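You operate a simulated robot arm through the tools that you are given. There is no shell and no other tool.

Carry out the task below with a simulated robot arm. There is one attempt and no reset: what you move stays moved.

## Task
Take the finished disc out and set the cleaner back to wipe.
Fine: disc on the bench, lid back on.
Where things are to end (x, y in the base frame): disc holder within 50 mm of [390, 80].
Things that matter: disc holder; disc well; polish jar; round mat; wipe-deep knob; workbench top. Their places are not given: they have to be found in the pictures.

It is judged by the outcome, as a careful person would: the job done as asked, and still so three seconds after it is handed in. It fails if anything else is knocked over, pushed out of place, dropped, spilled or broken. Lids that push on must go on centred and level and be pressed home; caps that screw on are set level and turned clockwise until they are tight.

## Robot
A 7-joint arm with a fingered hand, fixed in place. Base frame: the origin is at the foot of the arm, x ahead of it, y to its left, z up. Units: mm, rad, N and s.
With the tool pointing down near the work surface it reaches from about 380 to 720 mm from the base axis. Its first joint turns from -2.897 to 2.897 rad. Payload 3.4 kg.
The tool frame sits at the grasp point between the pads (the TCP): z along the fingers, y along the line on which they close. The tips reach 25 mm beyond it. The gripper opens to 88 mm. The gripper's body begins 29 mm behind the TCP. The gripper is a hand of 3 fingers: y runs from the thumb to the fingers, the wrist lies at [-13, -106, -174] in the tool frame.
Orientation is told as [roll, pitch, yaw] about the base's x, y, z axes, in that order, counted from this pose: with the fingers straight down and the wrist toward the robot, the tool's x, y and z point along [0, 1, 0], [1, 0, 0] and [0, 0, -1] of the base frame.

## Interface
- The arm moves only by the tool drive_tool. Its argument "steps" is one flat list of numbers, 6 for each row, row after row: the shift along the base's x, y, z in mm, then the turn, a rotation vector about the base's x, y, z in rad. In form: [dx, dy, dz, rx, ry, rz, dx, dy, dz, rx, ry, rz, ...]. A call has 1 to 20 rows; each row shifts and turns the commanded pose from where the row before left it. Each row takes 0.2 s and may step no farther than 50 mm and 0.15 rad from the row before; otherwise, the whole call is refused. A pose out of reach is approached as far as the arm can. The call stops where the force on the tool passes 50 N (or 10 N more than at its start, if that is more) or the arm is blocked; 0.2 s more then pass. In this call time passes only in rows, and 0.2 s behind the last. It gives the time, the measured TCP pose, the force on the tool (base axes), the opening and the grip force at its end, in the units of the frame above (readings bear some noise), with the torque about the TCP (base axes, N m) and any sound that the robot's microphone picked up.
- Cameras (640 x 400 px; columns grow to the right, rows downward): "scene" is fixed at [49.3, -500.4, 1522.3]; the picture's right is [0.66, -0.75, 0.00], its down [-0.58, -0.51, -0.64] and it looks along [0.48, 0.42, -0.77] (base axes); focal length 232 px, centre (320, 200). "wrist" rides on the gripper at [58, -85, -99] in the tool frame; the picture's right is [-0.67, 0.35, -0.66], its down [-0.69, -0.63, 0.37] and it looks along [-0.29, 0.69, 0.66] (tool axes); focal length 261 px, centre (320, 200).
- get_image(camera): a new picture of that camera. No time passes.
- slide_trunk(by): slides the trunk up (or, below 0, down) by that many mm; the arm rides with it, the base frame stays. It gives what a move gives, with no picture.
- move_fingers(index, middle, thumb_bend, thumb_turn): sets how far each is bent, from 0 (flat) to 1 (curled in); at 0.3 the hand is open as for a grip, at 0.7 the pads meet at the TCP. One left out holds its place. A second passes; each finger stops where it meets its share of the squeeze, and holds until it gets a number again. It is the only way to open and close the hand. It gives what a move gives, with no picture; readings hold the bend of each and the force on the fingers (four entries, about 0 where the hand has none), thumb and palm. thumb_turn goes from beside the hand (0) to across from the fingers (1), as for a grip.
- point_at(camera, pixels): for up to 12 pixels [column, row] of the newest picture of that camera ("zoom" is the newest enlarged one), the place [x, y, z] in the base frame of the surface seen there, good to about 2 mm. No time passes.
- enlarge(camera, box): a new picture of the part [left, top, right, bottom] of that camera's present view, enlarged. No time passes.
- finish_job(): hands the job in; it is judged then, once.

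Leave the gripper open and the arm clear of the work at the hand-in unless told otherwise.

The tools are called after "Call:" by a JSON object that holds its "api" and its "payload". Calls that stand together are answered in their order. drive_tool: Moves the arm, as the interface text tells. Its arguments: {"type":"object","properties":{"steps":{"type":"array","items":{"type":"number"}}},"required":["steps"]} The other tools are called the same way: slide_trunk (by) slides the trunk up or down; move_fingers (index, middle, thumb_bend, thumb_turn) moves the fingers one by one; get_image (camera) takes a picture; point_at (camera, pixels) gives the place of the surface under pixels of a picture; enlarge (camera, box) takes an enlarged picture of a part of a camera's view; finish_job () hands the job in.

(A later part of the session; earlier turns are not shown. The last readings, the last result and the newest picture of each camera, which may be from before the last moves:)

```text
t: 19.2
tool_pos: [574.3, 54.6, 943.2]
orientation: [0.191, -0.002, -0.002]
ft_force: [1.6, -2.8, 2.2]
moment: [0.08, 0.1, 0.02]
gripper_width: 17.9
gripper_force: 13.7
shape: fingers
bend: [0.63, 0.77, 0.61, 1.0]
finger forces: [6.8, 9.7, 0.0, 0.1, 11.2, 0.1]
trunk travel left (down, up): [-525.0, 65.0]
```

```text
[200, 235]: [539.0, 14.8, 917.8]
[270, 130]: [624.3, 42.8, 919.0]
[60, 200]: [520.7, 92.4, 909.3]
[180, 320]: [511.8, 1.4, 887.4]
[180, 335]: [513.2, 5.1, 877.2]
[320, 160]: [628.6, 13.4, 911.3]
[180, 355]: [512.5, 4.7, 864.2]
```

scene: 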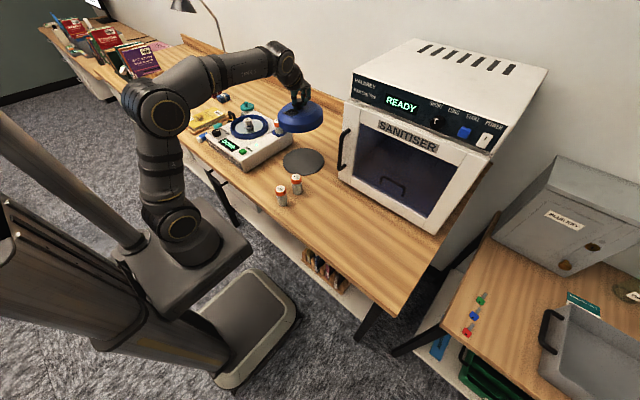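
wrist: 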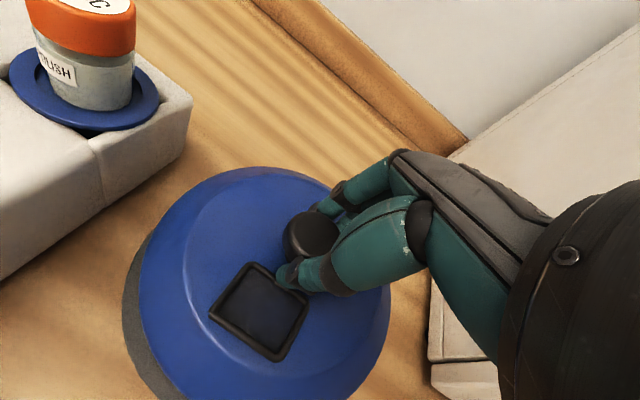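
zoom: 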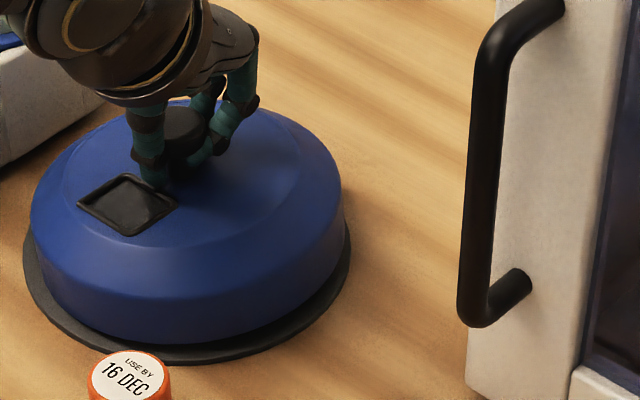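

Contact: vertical force went from -0.9 to +2.2 N, so the lid is resting on the mat. I'll open the hand.

Call:
{"api": "move_fingers", "payload": {"index": 0.4, "middle": 0.4, "thumb_bend": 0.4}}

Call:
{"api": "get_image", "payload": {"camera": "wrist"}}

Call:
{"api": "enlarge", "payload": {"camera": "scene", "box": [290, 130, 350, 180]}}

```text
t: 20.2
tool_pos: [572.6, 55.9, 941.9]
orientation: [0.19, 0.001, 0.001]
ft_force: [-0.3, 0.2, -1.2]
moment: [0.01, 0.01, -0.02]
gripper_width: 62.9
gripper_force: 0.0
shape: fingers
bend: [0.4, 0.4, 0.4, 0.99]
finger forces: [0.0, 0.0, 0.0, 0.0, 0.1, 0.0]
trunk travel left (down, up): [-525.0, 65.0]
```

```text
taken
```

wrist: 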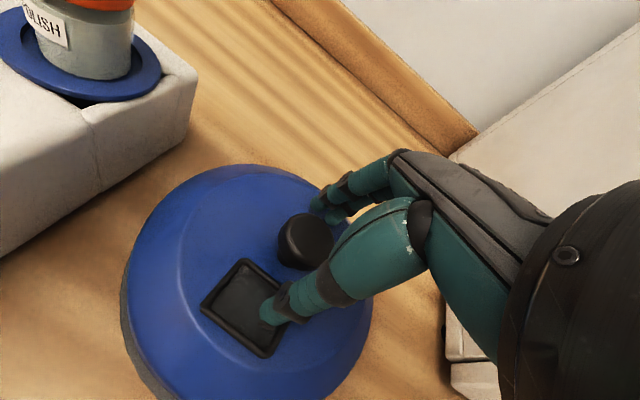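

```text
8.00 times, centred on (320, 155) of scene
```

zoom: 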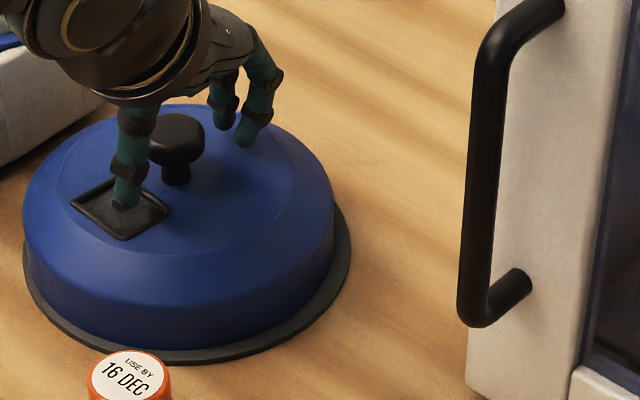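

The lid is released and resting on the mat. I'll go straight up, untilt the hand, and then move toward the well.

Call:
{"api": "drive_tool", "payload": {"steps": [0, 0, 10, 0, 0, 0, 0, 0, 15, 0, 0, 0, 0, 0, 20, 0, 0, 0, 0, 0, 25, 0, 0, 0, 0, 0, 25, 0, 0, 0, 0, 0, 25, 0, 0, 0, 0, 0, 25, -0.05, 0, 0, 0, 0, 25, -0.07, 0, 0, 0, 0, 20, -0.07, 0, 0]}}

Call:
{"api": "get_image", "payload": {"camera": "scene"}}

Call:
{"api": "get_image", "payload": {"camera": "wrist"}}

```text
t: 22.2
tool_pos: [573.0, 56.4, 1133.3]
orientation: [-0.002, -0.001, 0.002]
ft_force: [-1.0, -0.2, -0.7]
moment: [-0.02, 0.02, 0.0]
gripper_width: 62.7
gripper_force: 0.1
shape: fingers
bend: [0.4, 0.4, 0.4, 0.99]
finger forces: [0.0, 0.1, 0.0, 0.1, 0.0, 0.0]
trunk travel left (down, up): [-525.0, 65.0]
```

```text
taken
```

scene: 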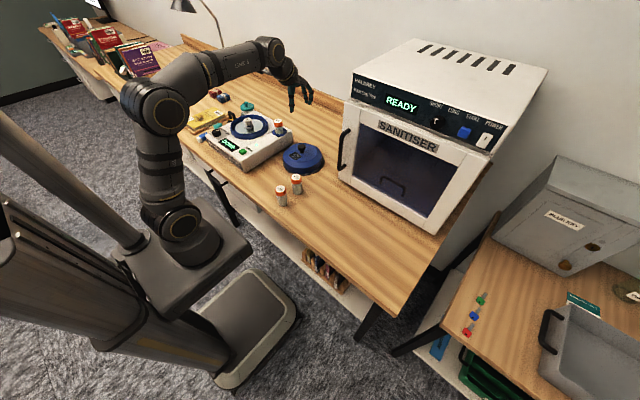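

```text
taken
```

wrist: 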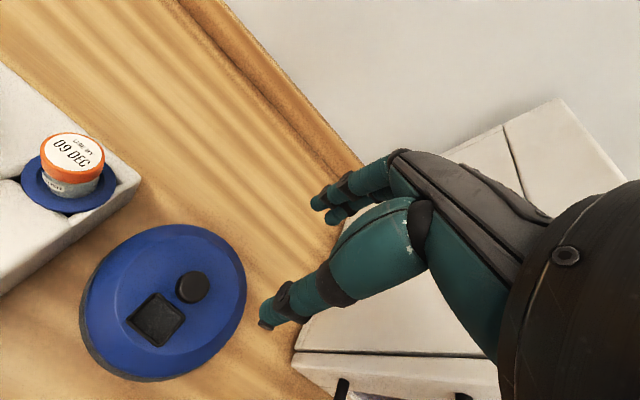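

The lid sits flat on the mat. I'll look at the open well and the disc grip from the scene camera.

Call:
{"api": "enlarge", "payload": {"camera": "scene", "box": [220, 100, 280, 150]}}

Call:
{"api": "point_at", "payload": {"camera": "zoom", "pixels": [[222, 143], [225, 125], [195, 143], [248, 143], [220, 165], [230, 195], [235, 215], [150, 190], [320, 190], [230, 250], [200, 200], [265, 200]]}}

```text
8.00 times, centred on (250, 125) of scene
```

zoom: 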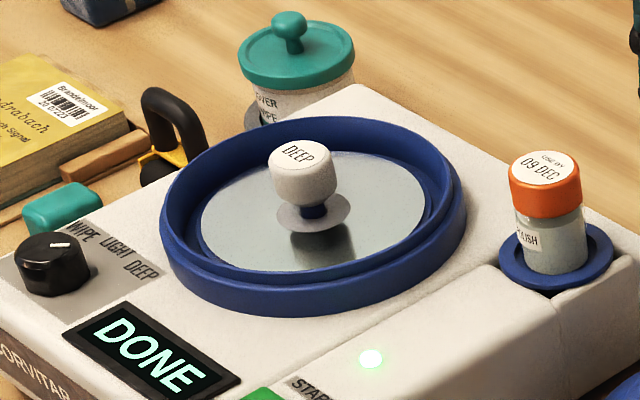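

```text
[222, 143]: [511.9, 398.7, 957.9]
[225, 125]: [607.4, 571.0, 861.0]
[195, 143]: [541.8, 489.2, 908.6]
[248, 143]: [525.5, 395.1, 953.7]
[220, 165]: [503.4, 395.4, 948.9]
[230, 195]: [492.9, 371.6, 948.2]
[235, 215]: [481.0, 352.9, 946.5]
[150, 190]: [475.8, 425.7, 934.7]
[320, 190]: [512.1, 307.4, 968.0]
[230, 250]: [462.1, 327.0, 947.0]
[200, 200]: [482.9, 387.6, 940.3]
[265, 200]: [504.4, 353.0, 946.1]
```

The disc has a white "DEEP" grip with a flange and a blue hub. I'll measure the grip.

Call:
{"api": "point_at", "payload": {"camera": "zoom", "pixels": [[300, 153], [269, 160], [334, 158], [300, 168], [305, 142], [276, 195], [335, 190], [305, 200], [312, 225], [277, 210], [350, 210], [320, 240]]}}

Call:
{"api": "enlarge", "payload": {"camera": "scene", "box": [240, 110, 270, 135]}}

```text
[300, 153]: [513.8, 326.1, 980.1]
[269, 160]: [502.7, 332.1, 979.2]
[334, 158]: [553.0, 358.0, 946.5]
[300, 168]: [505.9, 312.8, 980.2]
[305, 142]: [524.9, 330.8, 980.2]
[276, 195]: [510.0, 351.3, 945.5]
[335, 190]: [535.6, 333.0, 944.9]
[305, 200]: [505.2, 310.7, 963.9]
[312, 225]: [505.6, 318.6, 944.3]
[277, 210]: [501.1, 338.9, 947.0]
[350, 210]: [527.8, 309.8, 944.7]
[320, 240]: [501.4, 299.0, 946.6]
```

```text
16.00 times, centred on (255, 122) of scene
```

zoom: 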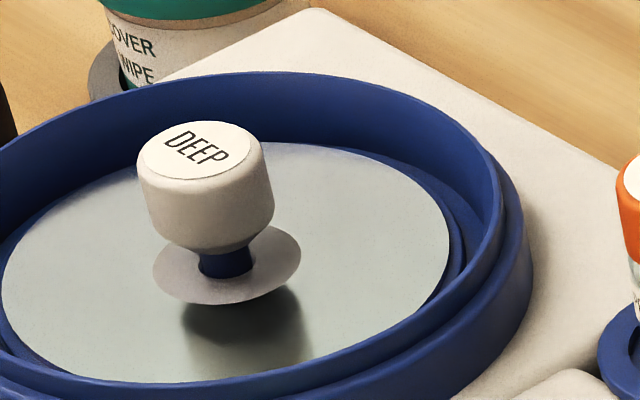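

The grip's head runs from about z=958 to 980 on a narrow neck, and the disc is at about 945. I'll locate the axis from the label ellipse in this 16x zoom.

Call:
{"api": "point_at", "payload": {"camera": "zoom", "pixels": [[147, 155], [228, 145], [188, 124], [186, 178], [186, 150], [160, 132], [215, 168], [160, 280], [295, 260], [235, 230], [225, 300], [227, 255]]}}

Call:
{"api": "point_at", "payload": {"camera": "zoom", "pixels": [[5, 290], [448, 230], [250, 145], [240, 380], [60, 210], [400, 330], [270, 75], [500, 180], [140, 365], [30, 240], [430, 190], [330, 370]]}}

```text
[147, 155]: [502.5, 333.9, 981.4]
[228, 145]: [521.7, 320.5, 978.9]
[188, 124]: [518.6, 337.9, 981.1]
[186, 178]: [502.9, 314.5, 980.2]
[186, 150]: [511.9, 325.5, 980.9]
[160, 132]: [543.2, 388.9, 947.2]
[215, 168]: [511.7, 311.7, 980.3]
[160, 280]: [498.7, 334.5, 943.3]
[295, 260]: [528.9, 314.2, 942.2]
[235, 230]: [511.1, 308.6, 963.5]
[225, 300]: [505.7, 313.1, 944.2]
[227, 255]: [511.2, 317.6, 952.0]
```

```text
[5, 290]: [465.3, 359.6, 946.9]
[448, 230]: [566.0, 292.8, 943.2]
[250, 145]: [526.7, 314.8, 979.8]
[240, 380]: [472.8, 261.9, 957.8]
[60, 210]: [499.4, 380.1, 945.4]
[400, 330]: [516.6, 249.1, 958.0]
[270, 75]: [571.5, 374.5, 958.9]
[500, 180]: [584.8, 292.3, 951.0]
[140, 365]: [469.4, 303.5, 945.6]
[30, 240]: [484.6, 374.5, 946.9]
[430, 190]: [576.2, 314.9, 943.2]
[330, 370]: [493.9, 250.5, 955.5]
```

The grip axis is about (513.5, 326) and the disc is 120 mm across. I'll move over it, keeping high across the jar.

Call:
{"api": "drive_tool", "payload": {"steps": [-5, 20, 0, 0, 0, 0, -6, 28, 0, 0, 0, 0, -6, 28, 0, 0, 0, 0, -6, 28, 0, 0, 0, 0, -7, 30, 0, 0, 0, 0, -7, 30, 0, 0, 0, 0, -7, 30, 0, 0, 0, 0, -6, 28, -10, 0, 0, 0, -6, 27, -20, 0, 0, 0, -4.5, 20.5, -25, 0, 0, 0, 0, 0, -25, 0, 0, 0, 0, 0, -22, 0, 0, 0]}}

Call:
{"api": "get_image", "payload": {"camera": "wrist"}}

Call:
{"api": "enlarge", "payload": {"camera": "scene", "box": [215, 85, 285, 145]}}

```text
t: 24.8
tool_pos: [513.3, 324.8, 1029.7]
orientation: [0.0, -0.001, 0.0]
ft_force: [0.0, -0.2, -0.2]
moment: [-0.01, 0.01, -0.02]
gripper_width: 63.1
gripper_force: 0.1
shape: fingers
bend: [0.4, 0.4, 0.4, 0.99]
finger forces: [0.0, 0.0, 0.0, 0.0, 0.0, 0.1]
trunk travel left (down, up): [-525.0, 65.0]
```

```text
taken
```

wrist: 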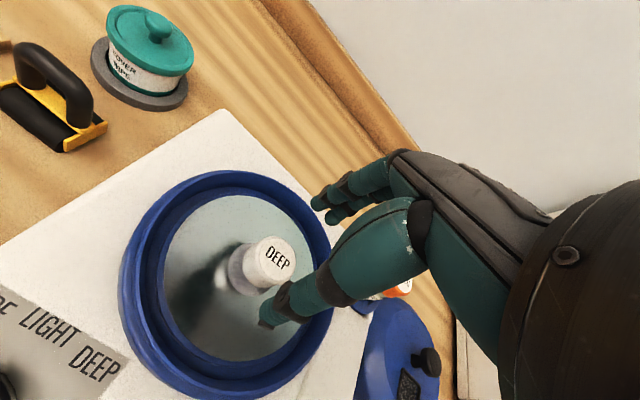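

```text
6.67 times, centred on (250, 115) of scene
```

zoom: 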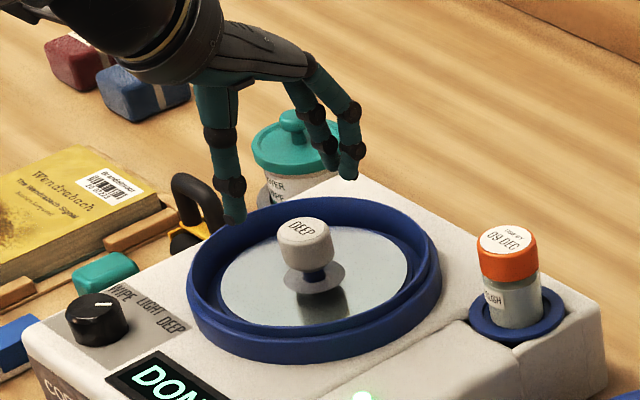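

Now I'll refine the grip's centre from this closer wrist view.

Call:
{"api": "enlarge", "payload": {"camera": "wrist", "box": [225, 220, 315, 300]}}

Call:
{"api": "point_at", "payload": {"camera": "wrist", "pixels": [[278, 258], [262, 258], [294, 258], [278, 242], [278, 274], [266, 246], [290, 270], [266, 272], [290, 246]]}}

```text
5.00 times, centred on (270, 260) of wrist
```

zoom: 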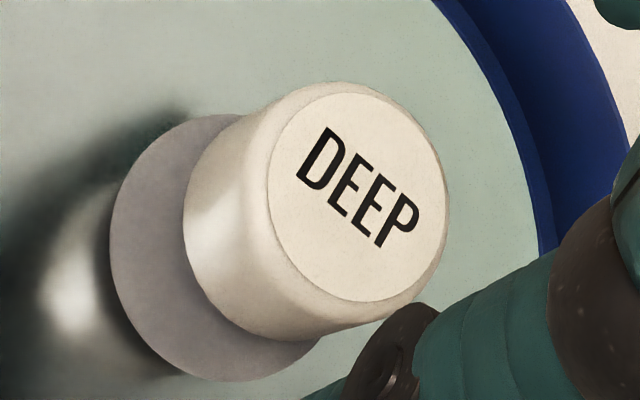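

```text
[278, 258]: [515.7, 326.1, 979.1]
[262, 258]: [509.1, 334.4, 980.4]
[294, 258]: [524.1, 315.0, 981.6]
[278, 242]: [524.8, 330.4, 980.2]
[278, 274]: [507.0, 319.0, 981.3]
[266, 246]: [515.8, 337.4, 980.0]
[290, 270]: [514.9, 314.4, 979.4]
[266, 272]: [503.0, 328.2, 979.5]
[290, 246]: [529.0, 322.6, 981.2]
```

The axis is at about (514.5, 325.7), and the hand is centred on it. I'll go down to TCP z≈977, which keeps the tips about 6 mm above the disc.

Call:
{"api": "drive_tool", "payload": {"steps": [0.7, 0, -12, 0, 0, 0, 0, 0, -12, 0, 0, 0, 0, 0, -12, 0, 0, 0, 0, 0, -9, 0, 0, 0, 0, 0, -7, 0, 0, 0]}}

Call:
{"api": "enlarge", "payload": {"camera": "wrist", "box": [220, 150, 420, 350]}}

Call:
{"api": "enlarge", "payload": {"camera": "scene", "box": [225, 95, 275, 140]}}

```text
t: 26.0
tool_pos: [513.8, 325.4, 977.8]
orientation: [0.0, 0.0, 0.0]
ft_force: [-0.8, 0.0, 0.3]
moment: [0.03, -0.01, -0.01]
gripper_width: 63.2
gripper_force: 0.0
shape: fingers
bend: [0.4, 0.4, 0.4, 0.99]
finger forces: [0.0, 0.0, 0.0, 0.0, 0.0, 0.0]
trunk travel left (down, up): [-525.0, 65.0]
```

```text
2.00 times, centred on (320, 250) of wrist
```

zoom: 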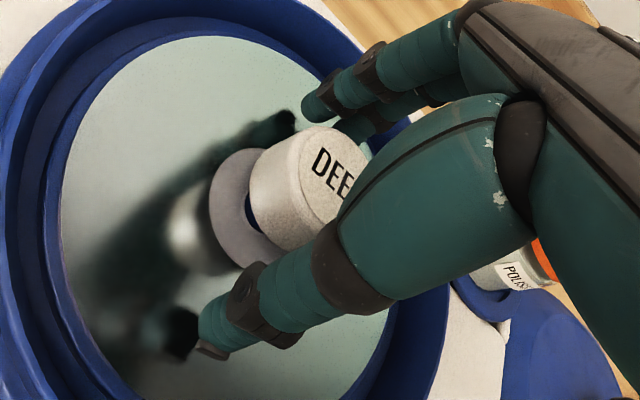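

```text
8.89 times, centred on (250, 118) of scene
```

zoom: 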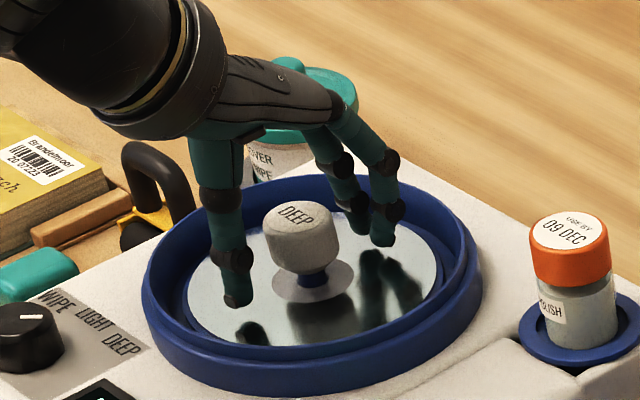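

The tips are clear of the disc. I'll close gently on the white grip.

Call:
{"api": "move_fingers", "payload": {"index": 0.6, "middle": 0.6, "thumb_bend": 0.6}}

Call:
{"api": "enlarge", "payload": {"camera": "wrist", "box": [220, 150, 420, 350]}}

Call:
{"api": "enlarge", "payload": {"camera": "scene", "box": [225, 95, 275, 140]}}

```text
t: 27.0
tool_pos: [514.5, 325.1, 979.3]
orientation: [0.001, 0.0, -0.001]
ft_force: [-0.4, -0.1, -0.2]
moment: [-0.03, 0.01, -0.01]
gripper_width: 25.1
gripper_force: 2.2
shape: fingers
bend: [0.58, 0.6, 0.58, 1.0]
finger forces: [1.4, 0.1, 0.0, 0.1, 1.7, 0.0]
trunk travel left (down, up): [-525.0, 65.0]
```

```text
2.00 times, centred on (320, 250) of wrist
```

zoom: 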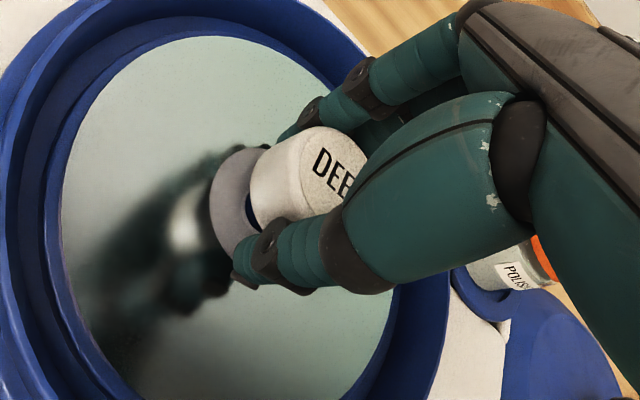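

```text
8.89 times, centred on (250, 118) of scene
```

zoom: 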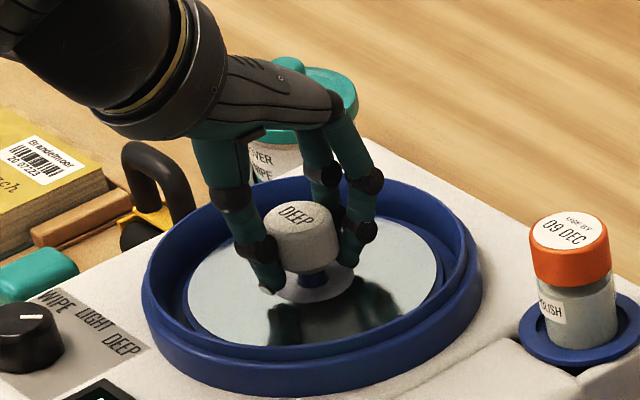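

The index and thumb touch lightly, but the middle finger isn't in contact yet. I'll measure finger positions around the grip to see the offset.

Call:
{"api": "point_at", "payload": {"camera": "zoom", "pixels": [[262, 255], [266, 275], [360, 230], [352, 250], [356, 205], [333, 210], [338, 200], [246, 215], [365, 180], [325, 175]]}}

Call:
{"api": "enlarge", "payload": {"camera": "wrist", "box": [270, 180, 360, 270]}}

```text
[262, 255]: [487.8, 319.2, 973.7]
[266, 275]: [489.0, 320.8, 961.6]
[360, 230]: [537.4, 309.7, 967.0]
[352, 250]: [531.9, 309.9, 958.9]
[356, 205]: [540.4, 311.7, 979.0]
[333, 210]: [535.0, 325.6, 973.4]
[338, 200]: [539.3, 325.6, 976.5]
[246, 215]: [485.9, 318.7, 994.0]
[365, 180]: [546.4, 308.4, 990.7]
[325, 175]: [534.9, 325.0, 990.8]
```

```text
4.44 times, centred on (315, 225) of wrist
```

zoom: 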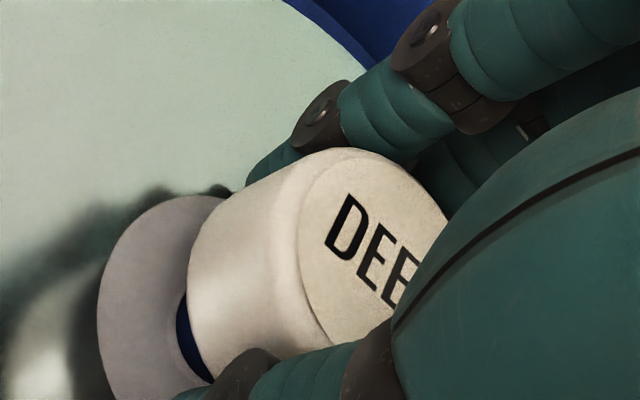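

The fingers are centred about 3 mm low in y relative to the grip. I'll open a little, shift +2.5 mm in y and close again.

Call:
{"api": "move_fingers", "payload": {"index": 0.52, "middle": 0.52, "thumb_bend": 0.52}}

Call:
{"api": "drive_tool", "payload": {"steps": [0, 2.5, 0, 0, 0, 0]}}

Call:
{"api": "move_fingers", "payload": {"index": 0.64, "middle": 0.64, "thumb_bend": 0.62}}

Call:
{"api": "enlarge", "payload": {"camera": "scene", "box": [225, 95, 275, 140]}}

```text
t: 28.0
tool_pos: [513.8, 324.6, 978.3]
orientation: [0.001, -0.001, 0.0]
ft_force: [-0.4, 0.1, 0.9]
moment: [0.01, -0.01, -0.01]
gripper_width: 36.4
gripper_force: 0.0
shape: fingers
bend: [0.52, 0.52, 0.52, 1.0]
finger forces: [0.0, 0.0, 0.0, 0.0, 0.1, 0.0]
trunk travel left (down, up): [-525.0, 65.0]
```

```text
t: 28.4
tool_pos: [513.3, 327.7, 978.3]
orientation: [0.0, 0.001, -0.002]
ft_force: [-0.2, 0.0, -0.2]
moment: [0.0, -0.02, 0.01]
gripper_width: 36.5
gripper_force: 0.1
shape: fingers
bend: [0.52, 0.52, 0.52, 1.0]
finger forces: [0.0, 0.1, 0.1, 0.1, 0.0, 0.0]
trunk travel left (down, up): [-525.0, 65.0]
```

```text
t: 29.4
tool_pos: [512.9, 327.7, 978.0]
orientation: [0.001, 0.001, 0.0]
ft_force: [-0.8, -0.2, -1.0]
moment: [-0.02, 0.02, -0.01]
gripper_width: 21.9
gripper_force: 4.1
shape: fingers
bend: [0.61, 0.62, 0.58, 1.0]
finger forces: [2.2, 1.5, 0.1, 0.0, 3.9, 0.0]
trunk travel left (down, up): [-525.0, 65.0]
```

```text
8.89 times, centred on (250, 118) of scene
```

zoom: 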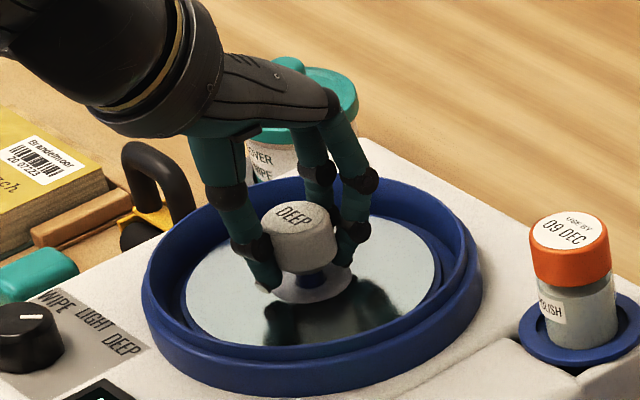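

All three fingers now hold the grip (2.2, 1.5 and 3.9 N). I'll squeeze a bit more for a firm hold, then lift a few mm.

Call:
{"api": "move_fingers", "payload": {"index": 0.68, "middle": 0.68, "thumb_bend": 0.66}}

Call:
{"api": "drive_tool", "payload": {"steps": [0, 0, 2, 0, 0, 0, 0, 0, 2, 0, 0, 0, 0, 0, 3, 0, 0, 0, 0, 0, 3, 0, 0, 0]}}

Call:
{"api": "enlarge", "payload": {"camera": "scene", "box": [225, 95, 275, 140]}}

```text
t: 30.4
tool_pos: [514.8, 328.0, 978.5]
orientation: [0.0, 0.0, 0.0]
ft_force: [-0.5, -0.4, 0.3]
moment: [-0.01, 0.07, 0.01]
gripper_width: 20.6
gripper_force: 6.8
shape: fingers
bend: [0.62, 0.64, 0.58, 1.0]
finger forces: [4.0, 3.0, 0.1, 0.0, 7.1, 0.0]
trunk travel left (down, up): [-525.0, 65.0]
```

```text
t: 31.4
tool_pos: [514.8, 328.8, 989.0]
orientation: [-0.001, 0.0, 0.0]
ft_force: [0.1, -0.6, -1.3]
moment: [-0.04, 0.01, 0.01]
gripper_width: 20.4
gripper_force: 6.5
shape: fingers
bend: [0.62, 0.64, 0.58, 1.0]
finger forces: [4.0, 3.0, 0.0, 0.0, 7.2, 0.0]
trunk travel left (down, up): [-525.0, 65.0]
```

```text
8.89 times, centred on (250, 118) of scene
```

zoom: 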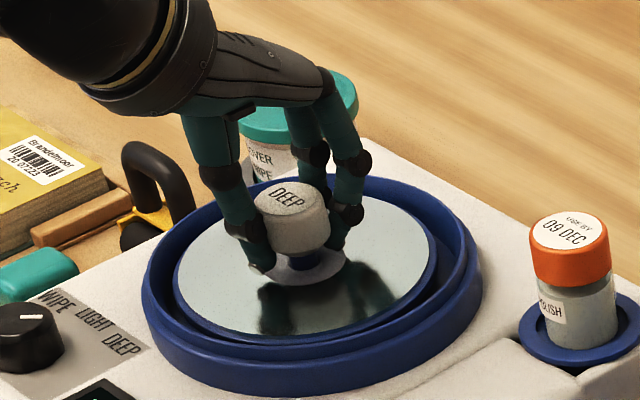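

The disc rises with the grip and there's no odd force. I'll continue straight up.

Call:
{"api": "drive_tool", "payload": {"steps": [0, 0, 5, 0, 0, 0, 0, 0, 6, 0, 0, 0, 0, 0, 8, 0, 0, 0, 0, 0, 10, 0, 0, 0, 0, 0, 12, 0, 0, 0, 0, 0, 12, 0, 0, 0, 0, 0, 12, 0, 0, 0, 0, 0, 12, 0, 0, 0, 0, 0, 10, 0, 0, 0, 0, 0, 6, 0, 0, 0]}}

Call:
{"api": "enlarge", "payload": {"camera": "scene", "box": [205, 75, 285, 140]}}

Call:
{"api": "get_image", "payload": {"camera": "wrist"}}

```text
t: 33.6
tool_pos: [514.1, 327.7, 1081.4]
orientation: [-0.001, 0.001, 0.001]
ft_force: [-0.9, 0.0, -0.9]
moment: [0.05, 0.02, -0.03]
gripper_width: 20.9
gripper_force: 7.0
shape: fingers
bend: [0.62, 0.64, 0.58, 1.0]
finger forces: [3.8, 3.0, 0.0, 0.0, 7.1, 0.1]
trunk travel left (down, up): [-525.0, 65.0]
```

```text
6.15 times, centred on (245, 108) of scene
```

zoom: 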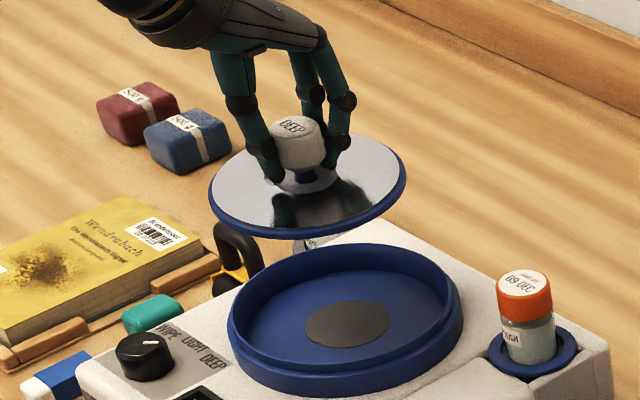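

```text
taken
```

wrist: 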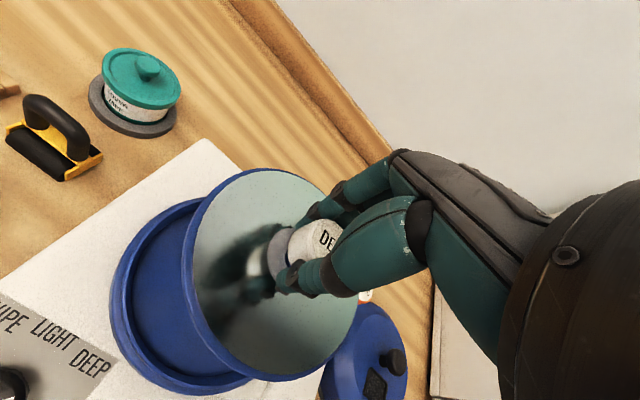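

The disc and its blue holder are out. I'll measure the tilt from points on the disc surface.

Call:
{"api": "point_at", "payload": {"camera": "zoom", "pixels": [[235, 175], [225, 200], [260, 205], [340, 215], [375, 205], [385, 165], [365, 150], [300, 232], [345, 232], [240, 215], [396, 190], [212, 185]]}}

Call:
{"api": "point_at", "payload": {"camera": "wrist", "pixels": [[215, 200], [250, 180], [205, 230], [210, 280], [225, 320], [250, 350], [290, 365], [325, 340], [345, 310], [280, 190], [240, 300], [300, 190]]}}

```text
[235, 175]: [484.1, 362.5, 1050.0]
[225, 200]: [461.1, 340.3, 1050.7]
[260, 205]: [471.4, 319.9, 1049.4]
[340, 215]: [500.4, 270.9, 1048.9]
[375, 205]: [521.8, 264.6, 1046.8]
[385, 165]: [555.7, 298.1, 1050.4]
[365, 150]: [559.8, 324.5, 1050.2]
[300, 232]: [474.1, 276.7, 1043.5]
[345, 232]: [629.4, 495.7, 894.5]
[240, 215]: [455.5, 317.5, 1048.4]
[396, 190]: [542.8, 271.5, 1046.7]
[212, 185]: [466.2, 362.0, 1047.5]
```

```text
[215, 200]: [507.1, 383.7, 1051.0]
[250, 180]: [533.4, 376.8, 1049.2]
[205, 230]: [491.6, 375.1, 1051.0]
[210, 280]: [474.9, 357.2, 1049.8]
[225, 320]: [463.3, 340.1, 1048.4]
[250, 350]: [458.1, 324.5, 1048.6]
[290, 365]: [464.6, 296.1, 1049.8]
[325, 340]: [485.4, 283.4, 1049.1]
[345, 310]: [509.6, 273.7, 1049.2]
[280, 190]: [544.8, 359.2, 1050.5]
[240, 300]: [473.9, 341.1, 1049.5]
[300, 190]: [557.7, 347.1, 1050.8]
```

The disc is level within about 1°. I'll measure the well floor to work out the holder's thickness, and check the dial and surroundings.

Call:
{"api": "point_at", "payload": {"camera": "zoom", "pixels": [[348, 325], [270, 330], [290, 360], [400, 350], [420, 300], [300, 290], [233, 320], [460, 320], [340, 245], [150, 340], [146, 358], [170, 370]]}}

Call:
{"api": "enlarge", "payload": {"camera": "scene", "box": [225, 85, 265, 120]}}

```text
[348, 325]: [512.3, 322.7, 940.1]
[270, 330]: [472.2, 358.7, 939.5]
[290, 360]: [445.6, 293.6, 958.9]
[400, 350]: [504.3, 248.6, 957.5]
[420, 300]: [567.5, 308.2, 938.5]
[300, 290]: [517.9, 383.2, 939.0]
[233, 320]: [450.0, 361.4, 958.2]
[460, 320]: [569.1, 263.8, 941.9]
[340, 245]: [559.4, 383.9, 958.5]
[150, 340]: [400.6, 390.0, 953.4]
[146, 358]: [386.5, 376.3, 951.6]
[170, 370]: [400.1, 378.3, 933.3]
```

```text
11.43 times, centred on (245, 102) of scene
```

zoom: 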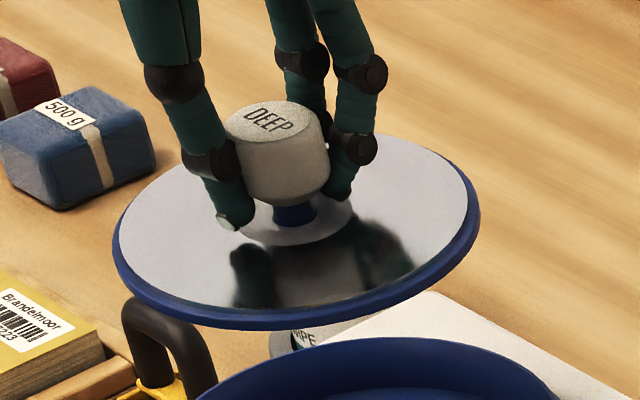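

The holder is about 7 mm thick, so I expect touchdown at TCP z≈898. I'll carry it at this height to above (390, 80).

Call:
{"api": "drive_tool", "payload": {"steps": [-6, -12, 0, 0, 0, 0, -9, -18, 0, 0, 0, 0, -10, -20, 0, 0, 0, 0, -10, -20, 0, 0, 0, 0, -10, -20, 0, 0, 0, 0, -10, -20, 0, 0, 0, 0, -10, -20, 0, 0, 0, 0, -10, -20, 0, 0, 0, 0, -10, -20, 0, 0, 0, 0, -10, -20, 0, 0, 0, 0, -10, -20, 0, 0, 0, 0, -9, -18, 0, 0, 0, 0, -8.2, -18.5, 0, 0, 0, 0]}}

Call:
{"api": "get_image", "payload": {"camera": "scene"}}

Call:
{"api": "get_image", "payload": {"camera": "wrist"}}

```text
t: 36.4
tool_pos: [391.5, 81.5, 1079.7]
orientation: [-0.003, 0.001, -0.001]
ft_force: [0.6, 0.6, -1.2]
moment: [-0.01, 0.04, -0.03]
gripper_width: 20.3
gripper_force: 6.9
shape: fingers
bend: [0.62, 0.64, 0.58, 1.0]
finger forces: [3.9, 3.0, 0.0, 0.1, 6.9, 0.0]
trunk travel left (down, up): [-525.0, 65.0]
```

```text
taken
```

scene: 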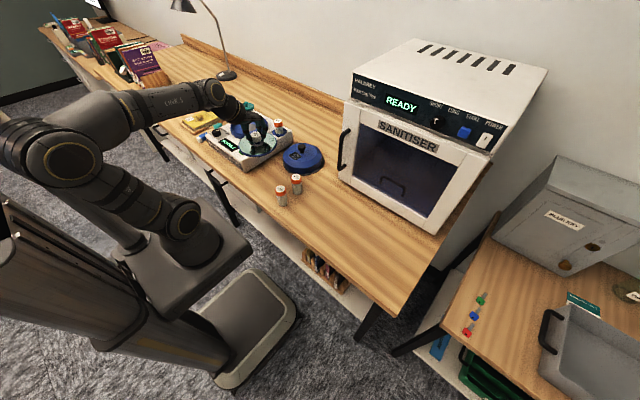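

```text
taken
```

wrist: 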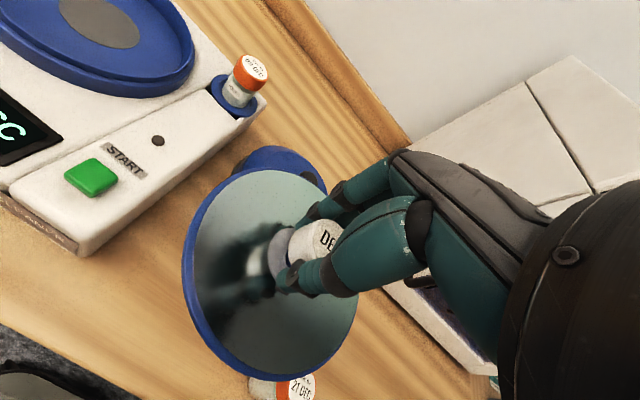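

The holder is above the target spot and clear of the jars. I'll lower it to about z=915.

Call:
{"api": "drive_tool", "payload": {"steps": [0, 0, -10, 0, 0, 0, 0, 0, -15, 0, 0, 0, 0, 0, -15, 0, 0, 0, 0, 0, -15, 0, 0, 0, 0, 0, -15, 0, 0, 0, 0, 0, -15, 0, 0, 0, 0, 0, -15, 0, 0, 0, 0, 0, -15, 0, 0, 0, 0, 0, -15, 0, 0, 0, 0, 0, -15, 0, 0, 0, 0, 0, -12, 0, 0, 0, 0, 0, -8, 0, 0, 0]}}

Call:
{"api": "enlarge", "payload": {"camera": "scene", "box": [220, 130, 320, 220]}}

Call:
{"api": "get_image", "payload": {"camera": "wrist"}}

```text
t: 39.0
tool_pos: [392.6, 81.5, 916.5]
orientation: [-0.002, -0.001, -0.001]
ft_force: [0.3, 0.0, -0.6]
moment: [-0.01, 0.02, -0.03]
gripper_width: 20.0
gripper_force: 6.6
shape: fingers
bend: [0.63, 0.64, 0.59, 1.0]
finger forces: [3.7, 3.0, 0.0, 0.0, 6.8, 0.0]
trunk travel left (down, up): [-525.0, 65.0]
```

```text
4.44 times, centred on (270, 175) of scene
```

zoom: 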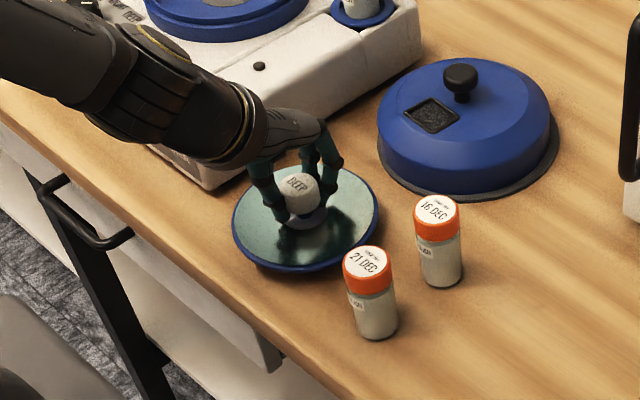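

```text
taken
```

wrist: 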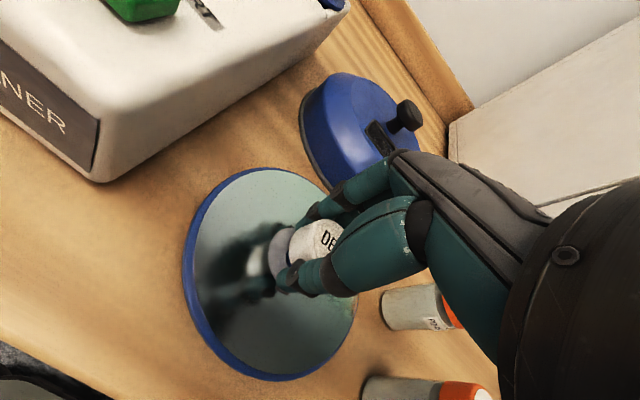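

I'm a little above the bench, still clear of the jars and the machine. I'll go down slowly until it touches.

Call:
{"api": "drive_tool", "payload": {"steps": [0, 0, -4, 0, 0, 0, 0, 0, -4, 0, 0, 0, 0, 0, -3, 0, 0, 0, 0, 0, -2, 0, 0, 0]}}

Call:
{"api": "enlarge", "payload": {"camera": "scene", "box": [240, 145, 300, 200]}}

```text
t: 40.0
tool_pos: [391.3, 81.1, 903.3]
orientation: [-0.001, 0.0, -0.001]
ft_force: [0.3, 0.7, -1.6]
moment: [0.02, 0.01, -0.02]
gripper_width: 20.2
gripper_force: 6.9
shape: fingers
bend: [0.63, 0.64, 0.59, 1.0]
finger forces: [3.8, 3.0, 0.0, 0.1, 6.8, 0.1]
trunk travel left (down, up): [-525.0, 65.0]
```

```text
7.27 times, centred on (270, 172) of scene
```

zoom: 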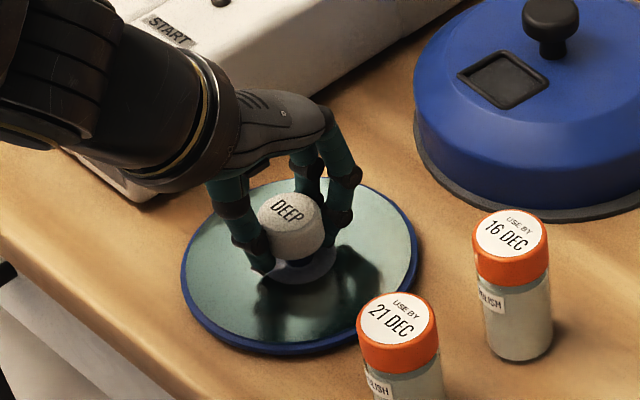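

Call:
{"api": "drive_tool", "payload": {"steps": [0, 0, -1.5, 0, 0, 0, 0, 0, -1.5, 0, 0, 0, 0, 0, -1, 0, 0, 0]}}

Call:
{"api": "enlarge", "payload": {"camera": "scene", "box": [240, 145, 300, 200]}}

```text
t: 40.8
tool_pos: [391.2, 81.1, 898.8]
orientation: [0.001, 0.001, 0.001]
ft_force: [-0.2, -0.4, -1.4]
moment: [0.0, -0.03, 0.0]
gripper_width: 19.9
gripper_force: 6.3
shape: fingers
bend: [0.63, 0.64, 0.59, 1.0]
finger forces: [3.8, 3.0, 0.1, 0.0, 6.7, 0.0]
trunk travel left (down, up): [-525.0, 65.0]
```

```text
7.27 times, centred on (270, 172) of scene
```

zoom: 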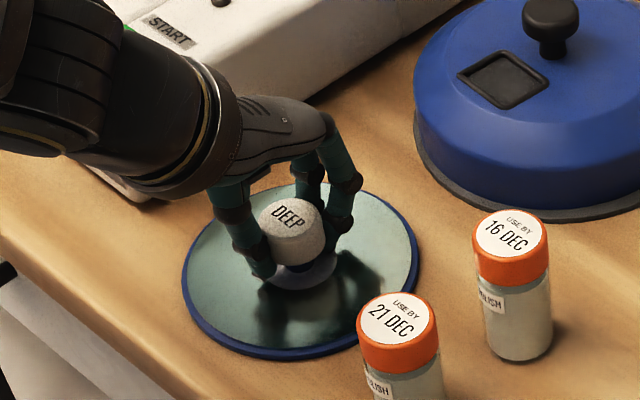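

No contact yet at 898.8, so I'll go on in 1 mm steps.

Call:
{"api": "drive_tool", "payload": {"steps": [0, 0, -1, 0, 0, 0, 0, 0, -1, 0, 0, 0]}}

```text
t: 41.4
tool_pos: [393.0, 81.8, 897.5]
orientation: [0.0, 0.001, 0.0]
ft_force: [-0.5, 0.1, -0.6]
moment: [-0.01, 0.01, -0.01]
gripper_width: 20.1
gripper_force: 6.9
shape: fingers
bend: [0.63, 0.64, 0.59, 1.0]
finger forces: [3.9, 2.9, 0.0, 0.0, 6.6, 0.0]
trunk travel left (down, up): [-525.0, 65.0]
```

Call:
{"api": "drive_tool", "payload": {"steps": [0, 0, -1, 0, 0, 0, 0, 0, -1, 0, 0, 0]}}

Call:
{"api": "enlarge", "payload": {"camera": "scene", "box": [240, 145, 300, 200]}}

Call:
{"api": "point_at", "payload": {"camera": "zoom", "pixels": [[220, 270], [370, 220], [280, 340], [290, 365], [200, 250], [395, 240], [210, 360], [300, 330]]}}

```text
t: 42.0
tool_pos: [392.2, 81.5, 895.4]
orientation: [0.0, 0.0, 0.0]
ft_force: [-0.5, 1.5, 4.1]
moment: [0.02, 0.02, -0.01]
gripper_width: 19.4
gripper_force: 5.9
shape: fingers
bend: [0.63, 0.65, 0.59, 1.0]
finger forces: [3.6, 2.3, 0.0, 0.0, 6.3, 0.0]
trunk travel left (down, up): [-525.0, 65.0]
```

```text
7.27 times, centred on (270, 172) of scene
```

zoom: 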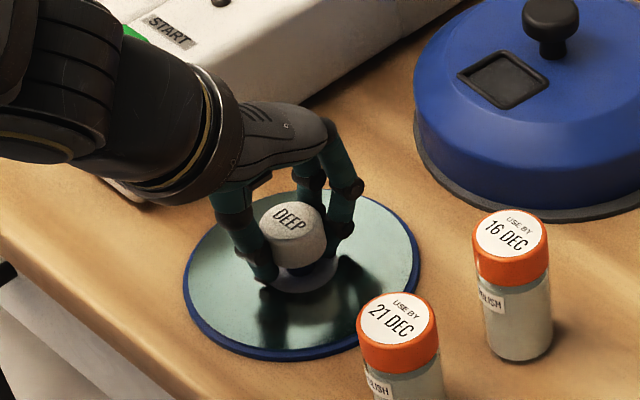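

```text
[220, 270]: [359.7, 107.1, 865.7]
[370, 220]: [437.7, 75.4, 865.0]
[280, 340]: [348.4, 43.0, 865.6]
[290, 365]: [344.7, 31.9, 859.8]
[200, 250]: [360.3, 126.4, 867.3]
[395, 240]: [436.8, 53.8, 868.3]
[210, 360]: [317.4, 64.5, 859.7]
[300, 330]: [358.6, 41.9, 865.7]
```

Contact at 895.4 with force up to +4.1 N, and the disc is flat at z≈866. I'll release it.

Call:
{"api": "move_fingers", "payload": {"index": 0.42, "middle": 0.42, "thumb_bend": 0.42}}

Call:
{"api": "enlarge", "payload": {"camera": "scene", "box": [240, 145, 300, 200]}}

Call:
{"api": "get_image", "payload": {"camera": "wrist"}}

```text
t: 43.0
tool_pos: [392.1, 80.9, 896.0]
orientation: [-0.001, -0.001, 0.0]
ft_force: [0.2, -0.2, -0.2]
moment: [-0.01, -0.02, 0.02]
gripper_width: 58.4
gripper_force: 0.1
shape: fingers
bend: [0.42, 0.42, 0.42, 0.99]
finger forces: [0.1, 0.0, 0.0, 0.1, 0.0, 0.1]
trunk travel left (down, up): [-525.0, 65.0]
```

```text
7.27 times, centred on (270, 172) of scene
```

zoom: 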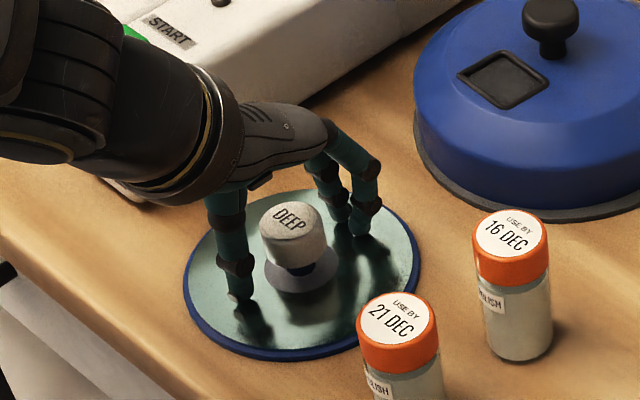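

```text
taken
```

wrist: 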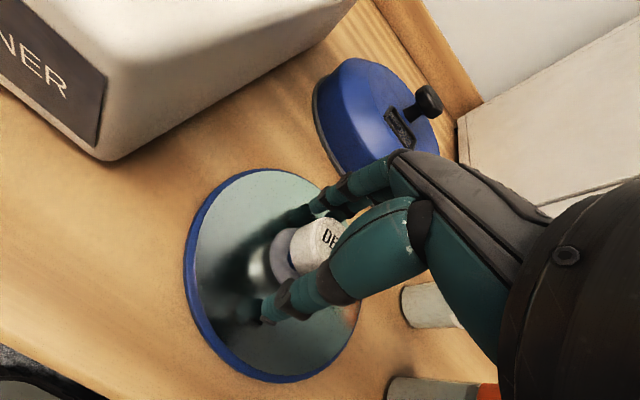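

The disc is on the bench and the hand is open. I'll rise straight up, then go over the lid on the mat.

Call:
{"api": "drive_tool", "payload": {"steps": [0, 0, 8, 0, 0, 0, 0, 0, 12, 0, 0, 0, 0, 0, 18, 0, 0, 0, 0, 0, 22, 0, 0, 0, 0, 0, 25, 0, 0, 0, 0, 0, 25, 0, 0, 0, 0, 0, 25, 0, 0, 0, 0, 0, 20, 0, 0, 0]}}

Call:
{"api": "enlarge", "payload": {"camera": "scene", "box": [240, 120, 340, 210]}}

Call:
{"api": "point_at", "payload": {"camera": "zoom", "pixels": [[270, 70], [262, 75], [282, 72], [207, 235], [155, 300], [275, 268], [205, 335], [170, 250], [255, 240]]}}

```text
t: 44.8
tool_pos: [390.9, 81.4, 1050.9]
orientation: [-0.002, 0.0, -0.001]
ft_force: [-0.9, -0.1, -0.2]
moment: [0.01, -0.01, 0.0]
gripper_width: 58.5
gripper_force: 0.0
shape: fingers
bend: [0.42, 0.42, 0.42, 0.99]
finger forces: [0.0, 0.0, 0.0, 0.1, 0.1, 0.1]
trunk travel left (down, up): [-525.0, 65.0]
```

```text
4.44 times, centred on (290, 165) of scene
```

zoom: 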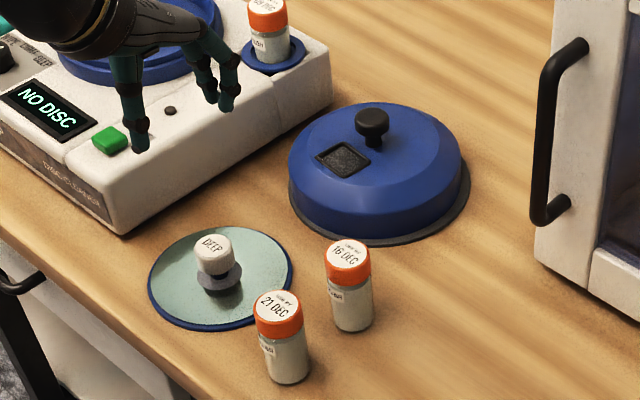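

```text
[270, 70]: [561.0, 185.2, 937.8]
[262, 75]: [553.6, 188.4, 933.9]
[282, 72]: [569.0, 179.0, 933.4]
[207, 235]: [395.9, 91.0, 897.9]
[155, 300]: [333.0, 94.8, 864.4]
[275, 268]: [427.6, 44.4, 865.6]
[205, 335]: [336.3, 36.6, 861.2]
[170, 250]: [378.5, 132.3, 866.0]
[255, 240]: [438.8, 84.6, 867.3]
```

The display now reads NO DISC and the disc sits at about (388, 80). I'll locate the lid knob on the mat accurately.

Call:
{"api": "enlarge", "payload": {"camera": "scene", "box": [300, 135, 350, 180]}}

```text
8.89 times, centred on (325, 158) of scene
```

zoom: 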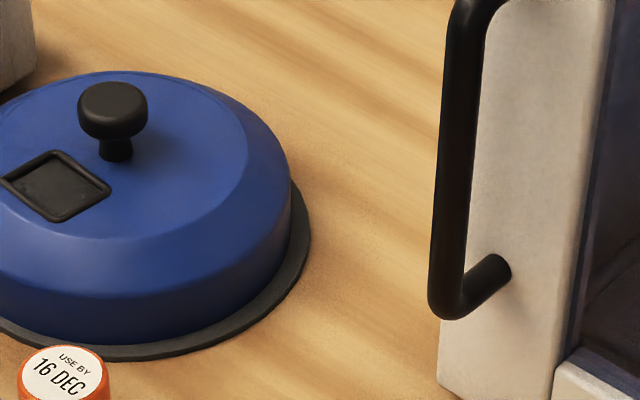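

Call:
{"api": "point_at", "payload": {"camera": "zoom", "pixels": [[113, 98], [85, 105], [143, 105], [110, 88], [113, 118], [115, 150], [60, 170], [200, 150], [150, 200], [190, 335], [285, 190], [60, 205]]}}

```text
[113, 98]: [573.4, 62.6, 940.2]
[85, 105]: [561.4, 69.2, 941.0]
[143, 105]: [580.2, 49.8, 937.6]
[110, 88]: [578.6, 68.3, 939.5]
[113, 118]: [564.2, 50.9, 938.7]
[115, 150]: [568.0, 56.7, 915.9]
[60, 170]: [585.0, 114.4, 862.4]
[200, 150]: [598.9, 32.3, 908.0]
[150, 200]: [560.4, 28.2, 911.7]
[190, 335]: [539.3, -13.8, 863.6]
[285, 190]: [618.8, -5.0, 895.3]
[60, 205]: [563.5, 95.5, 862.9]
```

The lid knob axis is near (572.3, 62) with its top at 940. I'll move above it.

Call:
{"api": "drive_tool", "payload": {"steps": [15, -1.5, 0, 0, 0, 0, 24, -2.3, 0, 0, 0, 0, 26, -2.5, 0, 0, 0, 0, 26, -2.5, 0, 0, 0, 0, 26, -2.5, 0, 0, 0, 0, 26, -2.5, 0, 0, 0, 0, 22, -2.2, 0, 0, 0, 0, 15.5, -1.5, 0, 0, 0, 0, 0, 0, -15, 0, 0, 0, 0, 0, -20, 0, 0, 0, 0, 0, -14, 0, 0, 0]}}

Call:
{"api": "get_image", "payload": {"camera": "wrist"}}

Call:
{"api": "enlarge", "payload": {"camera": "scene", "box": [270, 110, 350, 180]}}

```text
t: 47.2
tool_pos: [572.1, 64.3, 1001.2]
orientation: [0.0, 0.0, -0.001]
ft_force: [-0.5, -0.1, -0.6]
moment: [0.0, -0.01, 0.0]
gripper_width: 58.6
gripper_force: 0.1
shape: fingers
bend: [0.42, 0.42, 0.42, 0.99]
finger forces: [0.1, 0.1, 0.1, 0.1, 0.1, 0.0]
trunk travel left (down, up): [-525.0, 65.0]
```

```text
taken
```

wrist: 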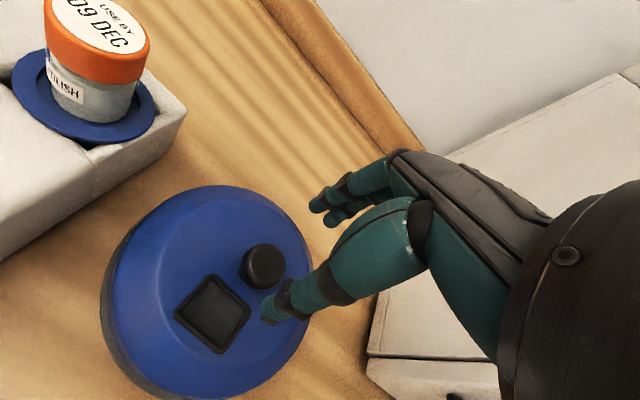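

```text
5.71 times, centred on (310, 145) of scene
```

zoom: 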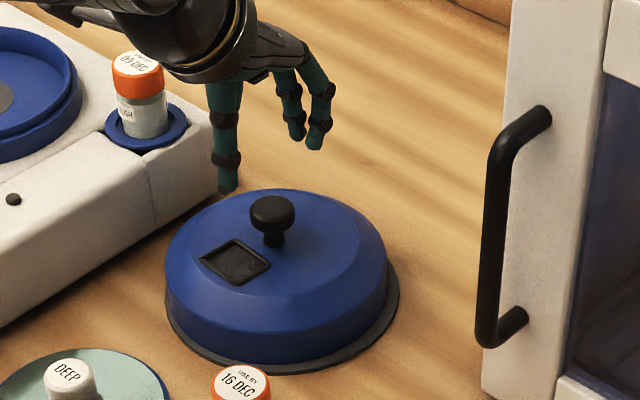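

I'll refine the knob centre from the wrist view.

Call:
{"api": "enlarge", "payload": {"camera": "wrist", "box": [225, 230, 305, 300]}}

Call:
{"api": "point_at", "payload": {"camera": "wrist", "pixels": [[266, 264], [254, 264], [278, 264], [266, 252], [266, 276], [257, 255], [275, 273], [258, 273], [274, 256], [220, 240], [200, 260], [290, 260]]}}

```text
5.71 times, centred on (265, 265) of wrist
```

zoom: 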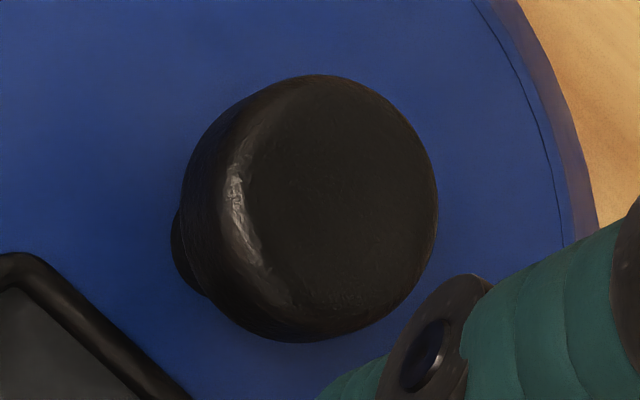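

```text
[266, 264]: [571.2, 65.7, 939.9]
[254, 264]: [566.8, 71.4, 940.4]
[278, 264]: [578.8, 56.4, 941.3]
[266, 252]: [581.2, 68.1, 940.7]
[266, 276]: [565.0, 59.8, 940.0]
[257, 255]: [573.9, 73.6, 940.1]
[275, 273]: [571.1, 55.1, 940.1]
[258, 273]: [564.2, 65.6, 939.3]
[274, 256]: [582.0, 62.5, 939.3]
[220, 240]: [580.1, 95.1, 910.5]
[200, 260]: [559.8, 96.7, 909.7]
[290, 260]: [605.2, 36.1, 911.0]
```

The knob centre is about (572.5, 63), with its top at 940 and the lid top at 910. I'll shift +1 in y and go down to z=939.5.

Call:
{"api": "drive_tool", "payload": {"steps": [0, 1, -15, 0, 0, 0, 0, 0, -15, 0, 0, 0, 0, 0, -12, 0, 0, 0, 0, 0, -10, 0, 0, 0, 0, 0, -8.5, 0, 0, 0]}}

Call:
{"api": "enlarge", "payload": {"camera": "wrist", "box": [220, 150, 420, 350]}}

Call:
{"api": "enlarge", "payload": {"camera": "scene", "box": [290, 130, 340, 175]}}

```text
t: 48.4
tool_pos: [572.7, 63.8, 940.4]
orientation: [0.001, 0.0, 0.0]
ft_force: [0.3, 0.9, 0.7]
moment: [0.04, 0.02, 0.0]
gripper_width: 58.5
gripper_force: 0.0
shape: fingers
bend: [0.42, 0.42, 0.42, 0.99]
finger forces: [0.0, 0.0, 0.0, 0.1, 0.1, 0.0]
trunk travel left (down, up): [-525.0, 65.0]
```

```text
2.00 times, centred on (320, 250) of wrist
```

zoom: 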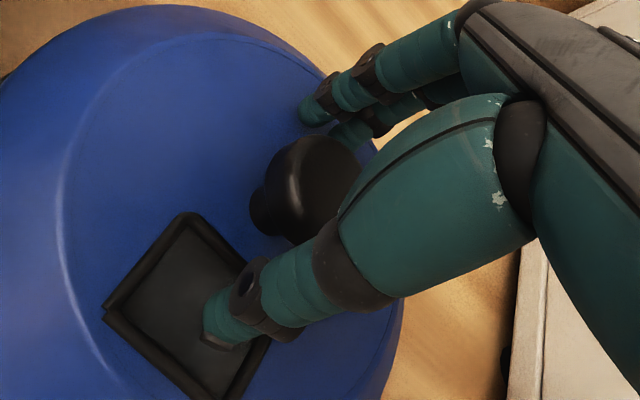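

```text
8.89 times, centred on (315, 152) of scene
```

zoom: 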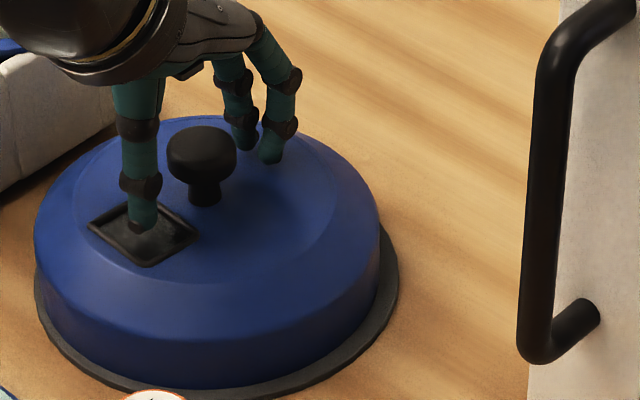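

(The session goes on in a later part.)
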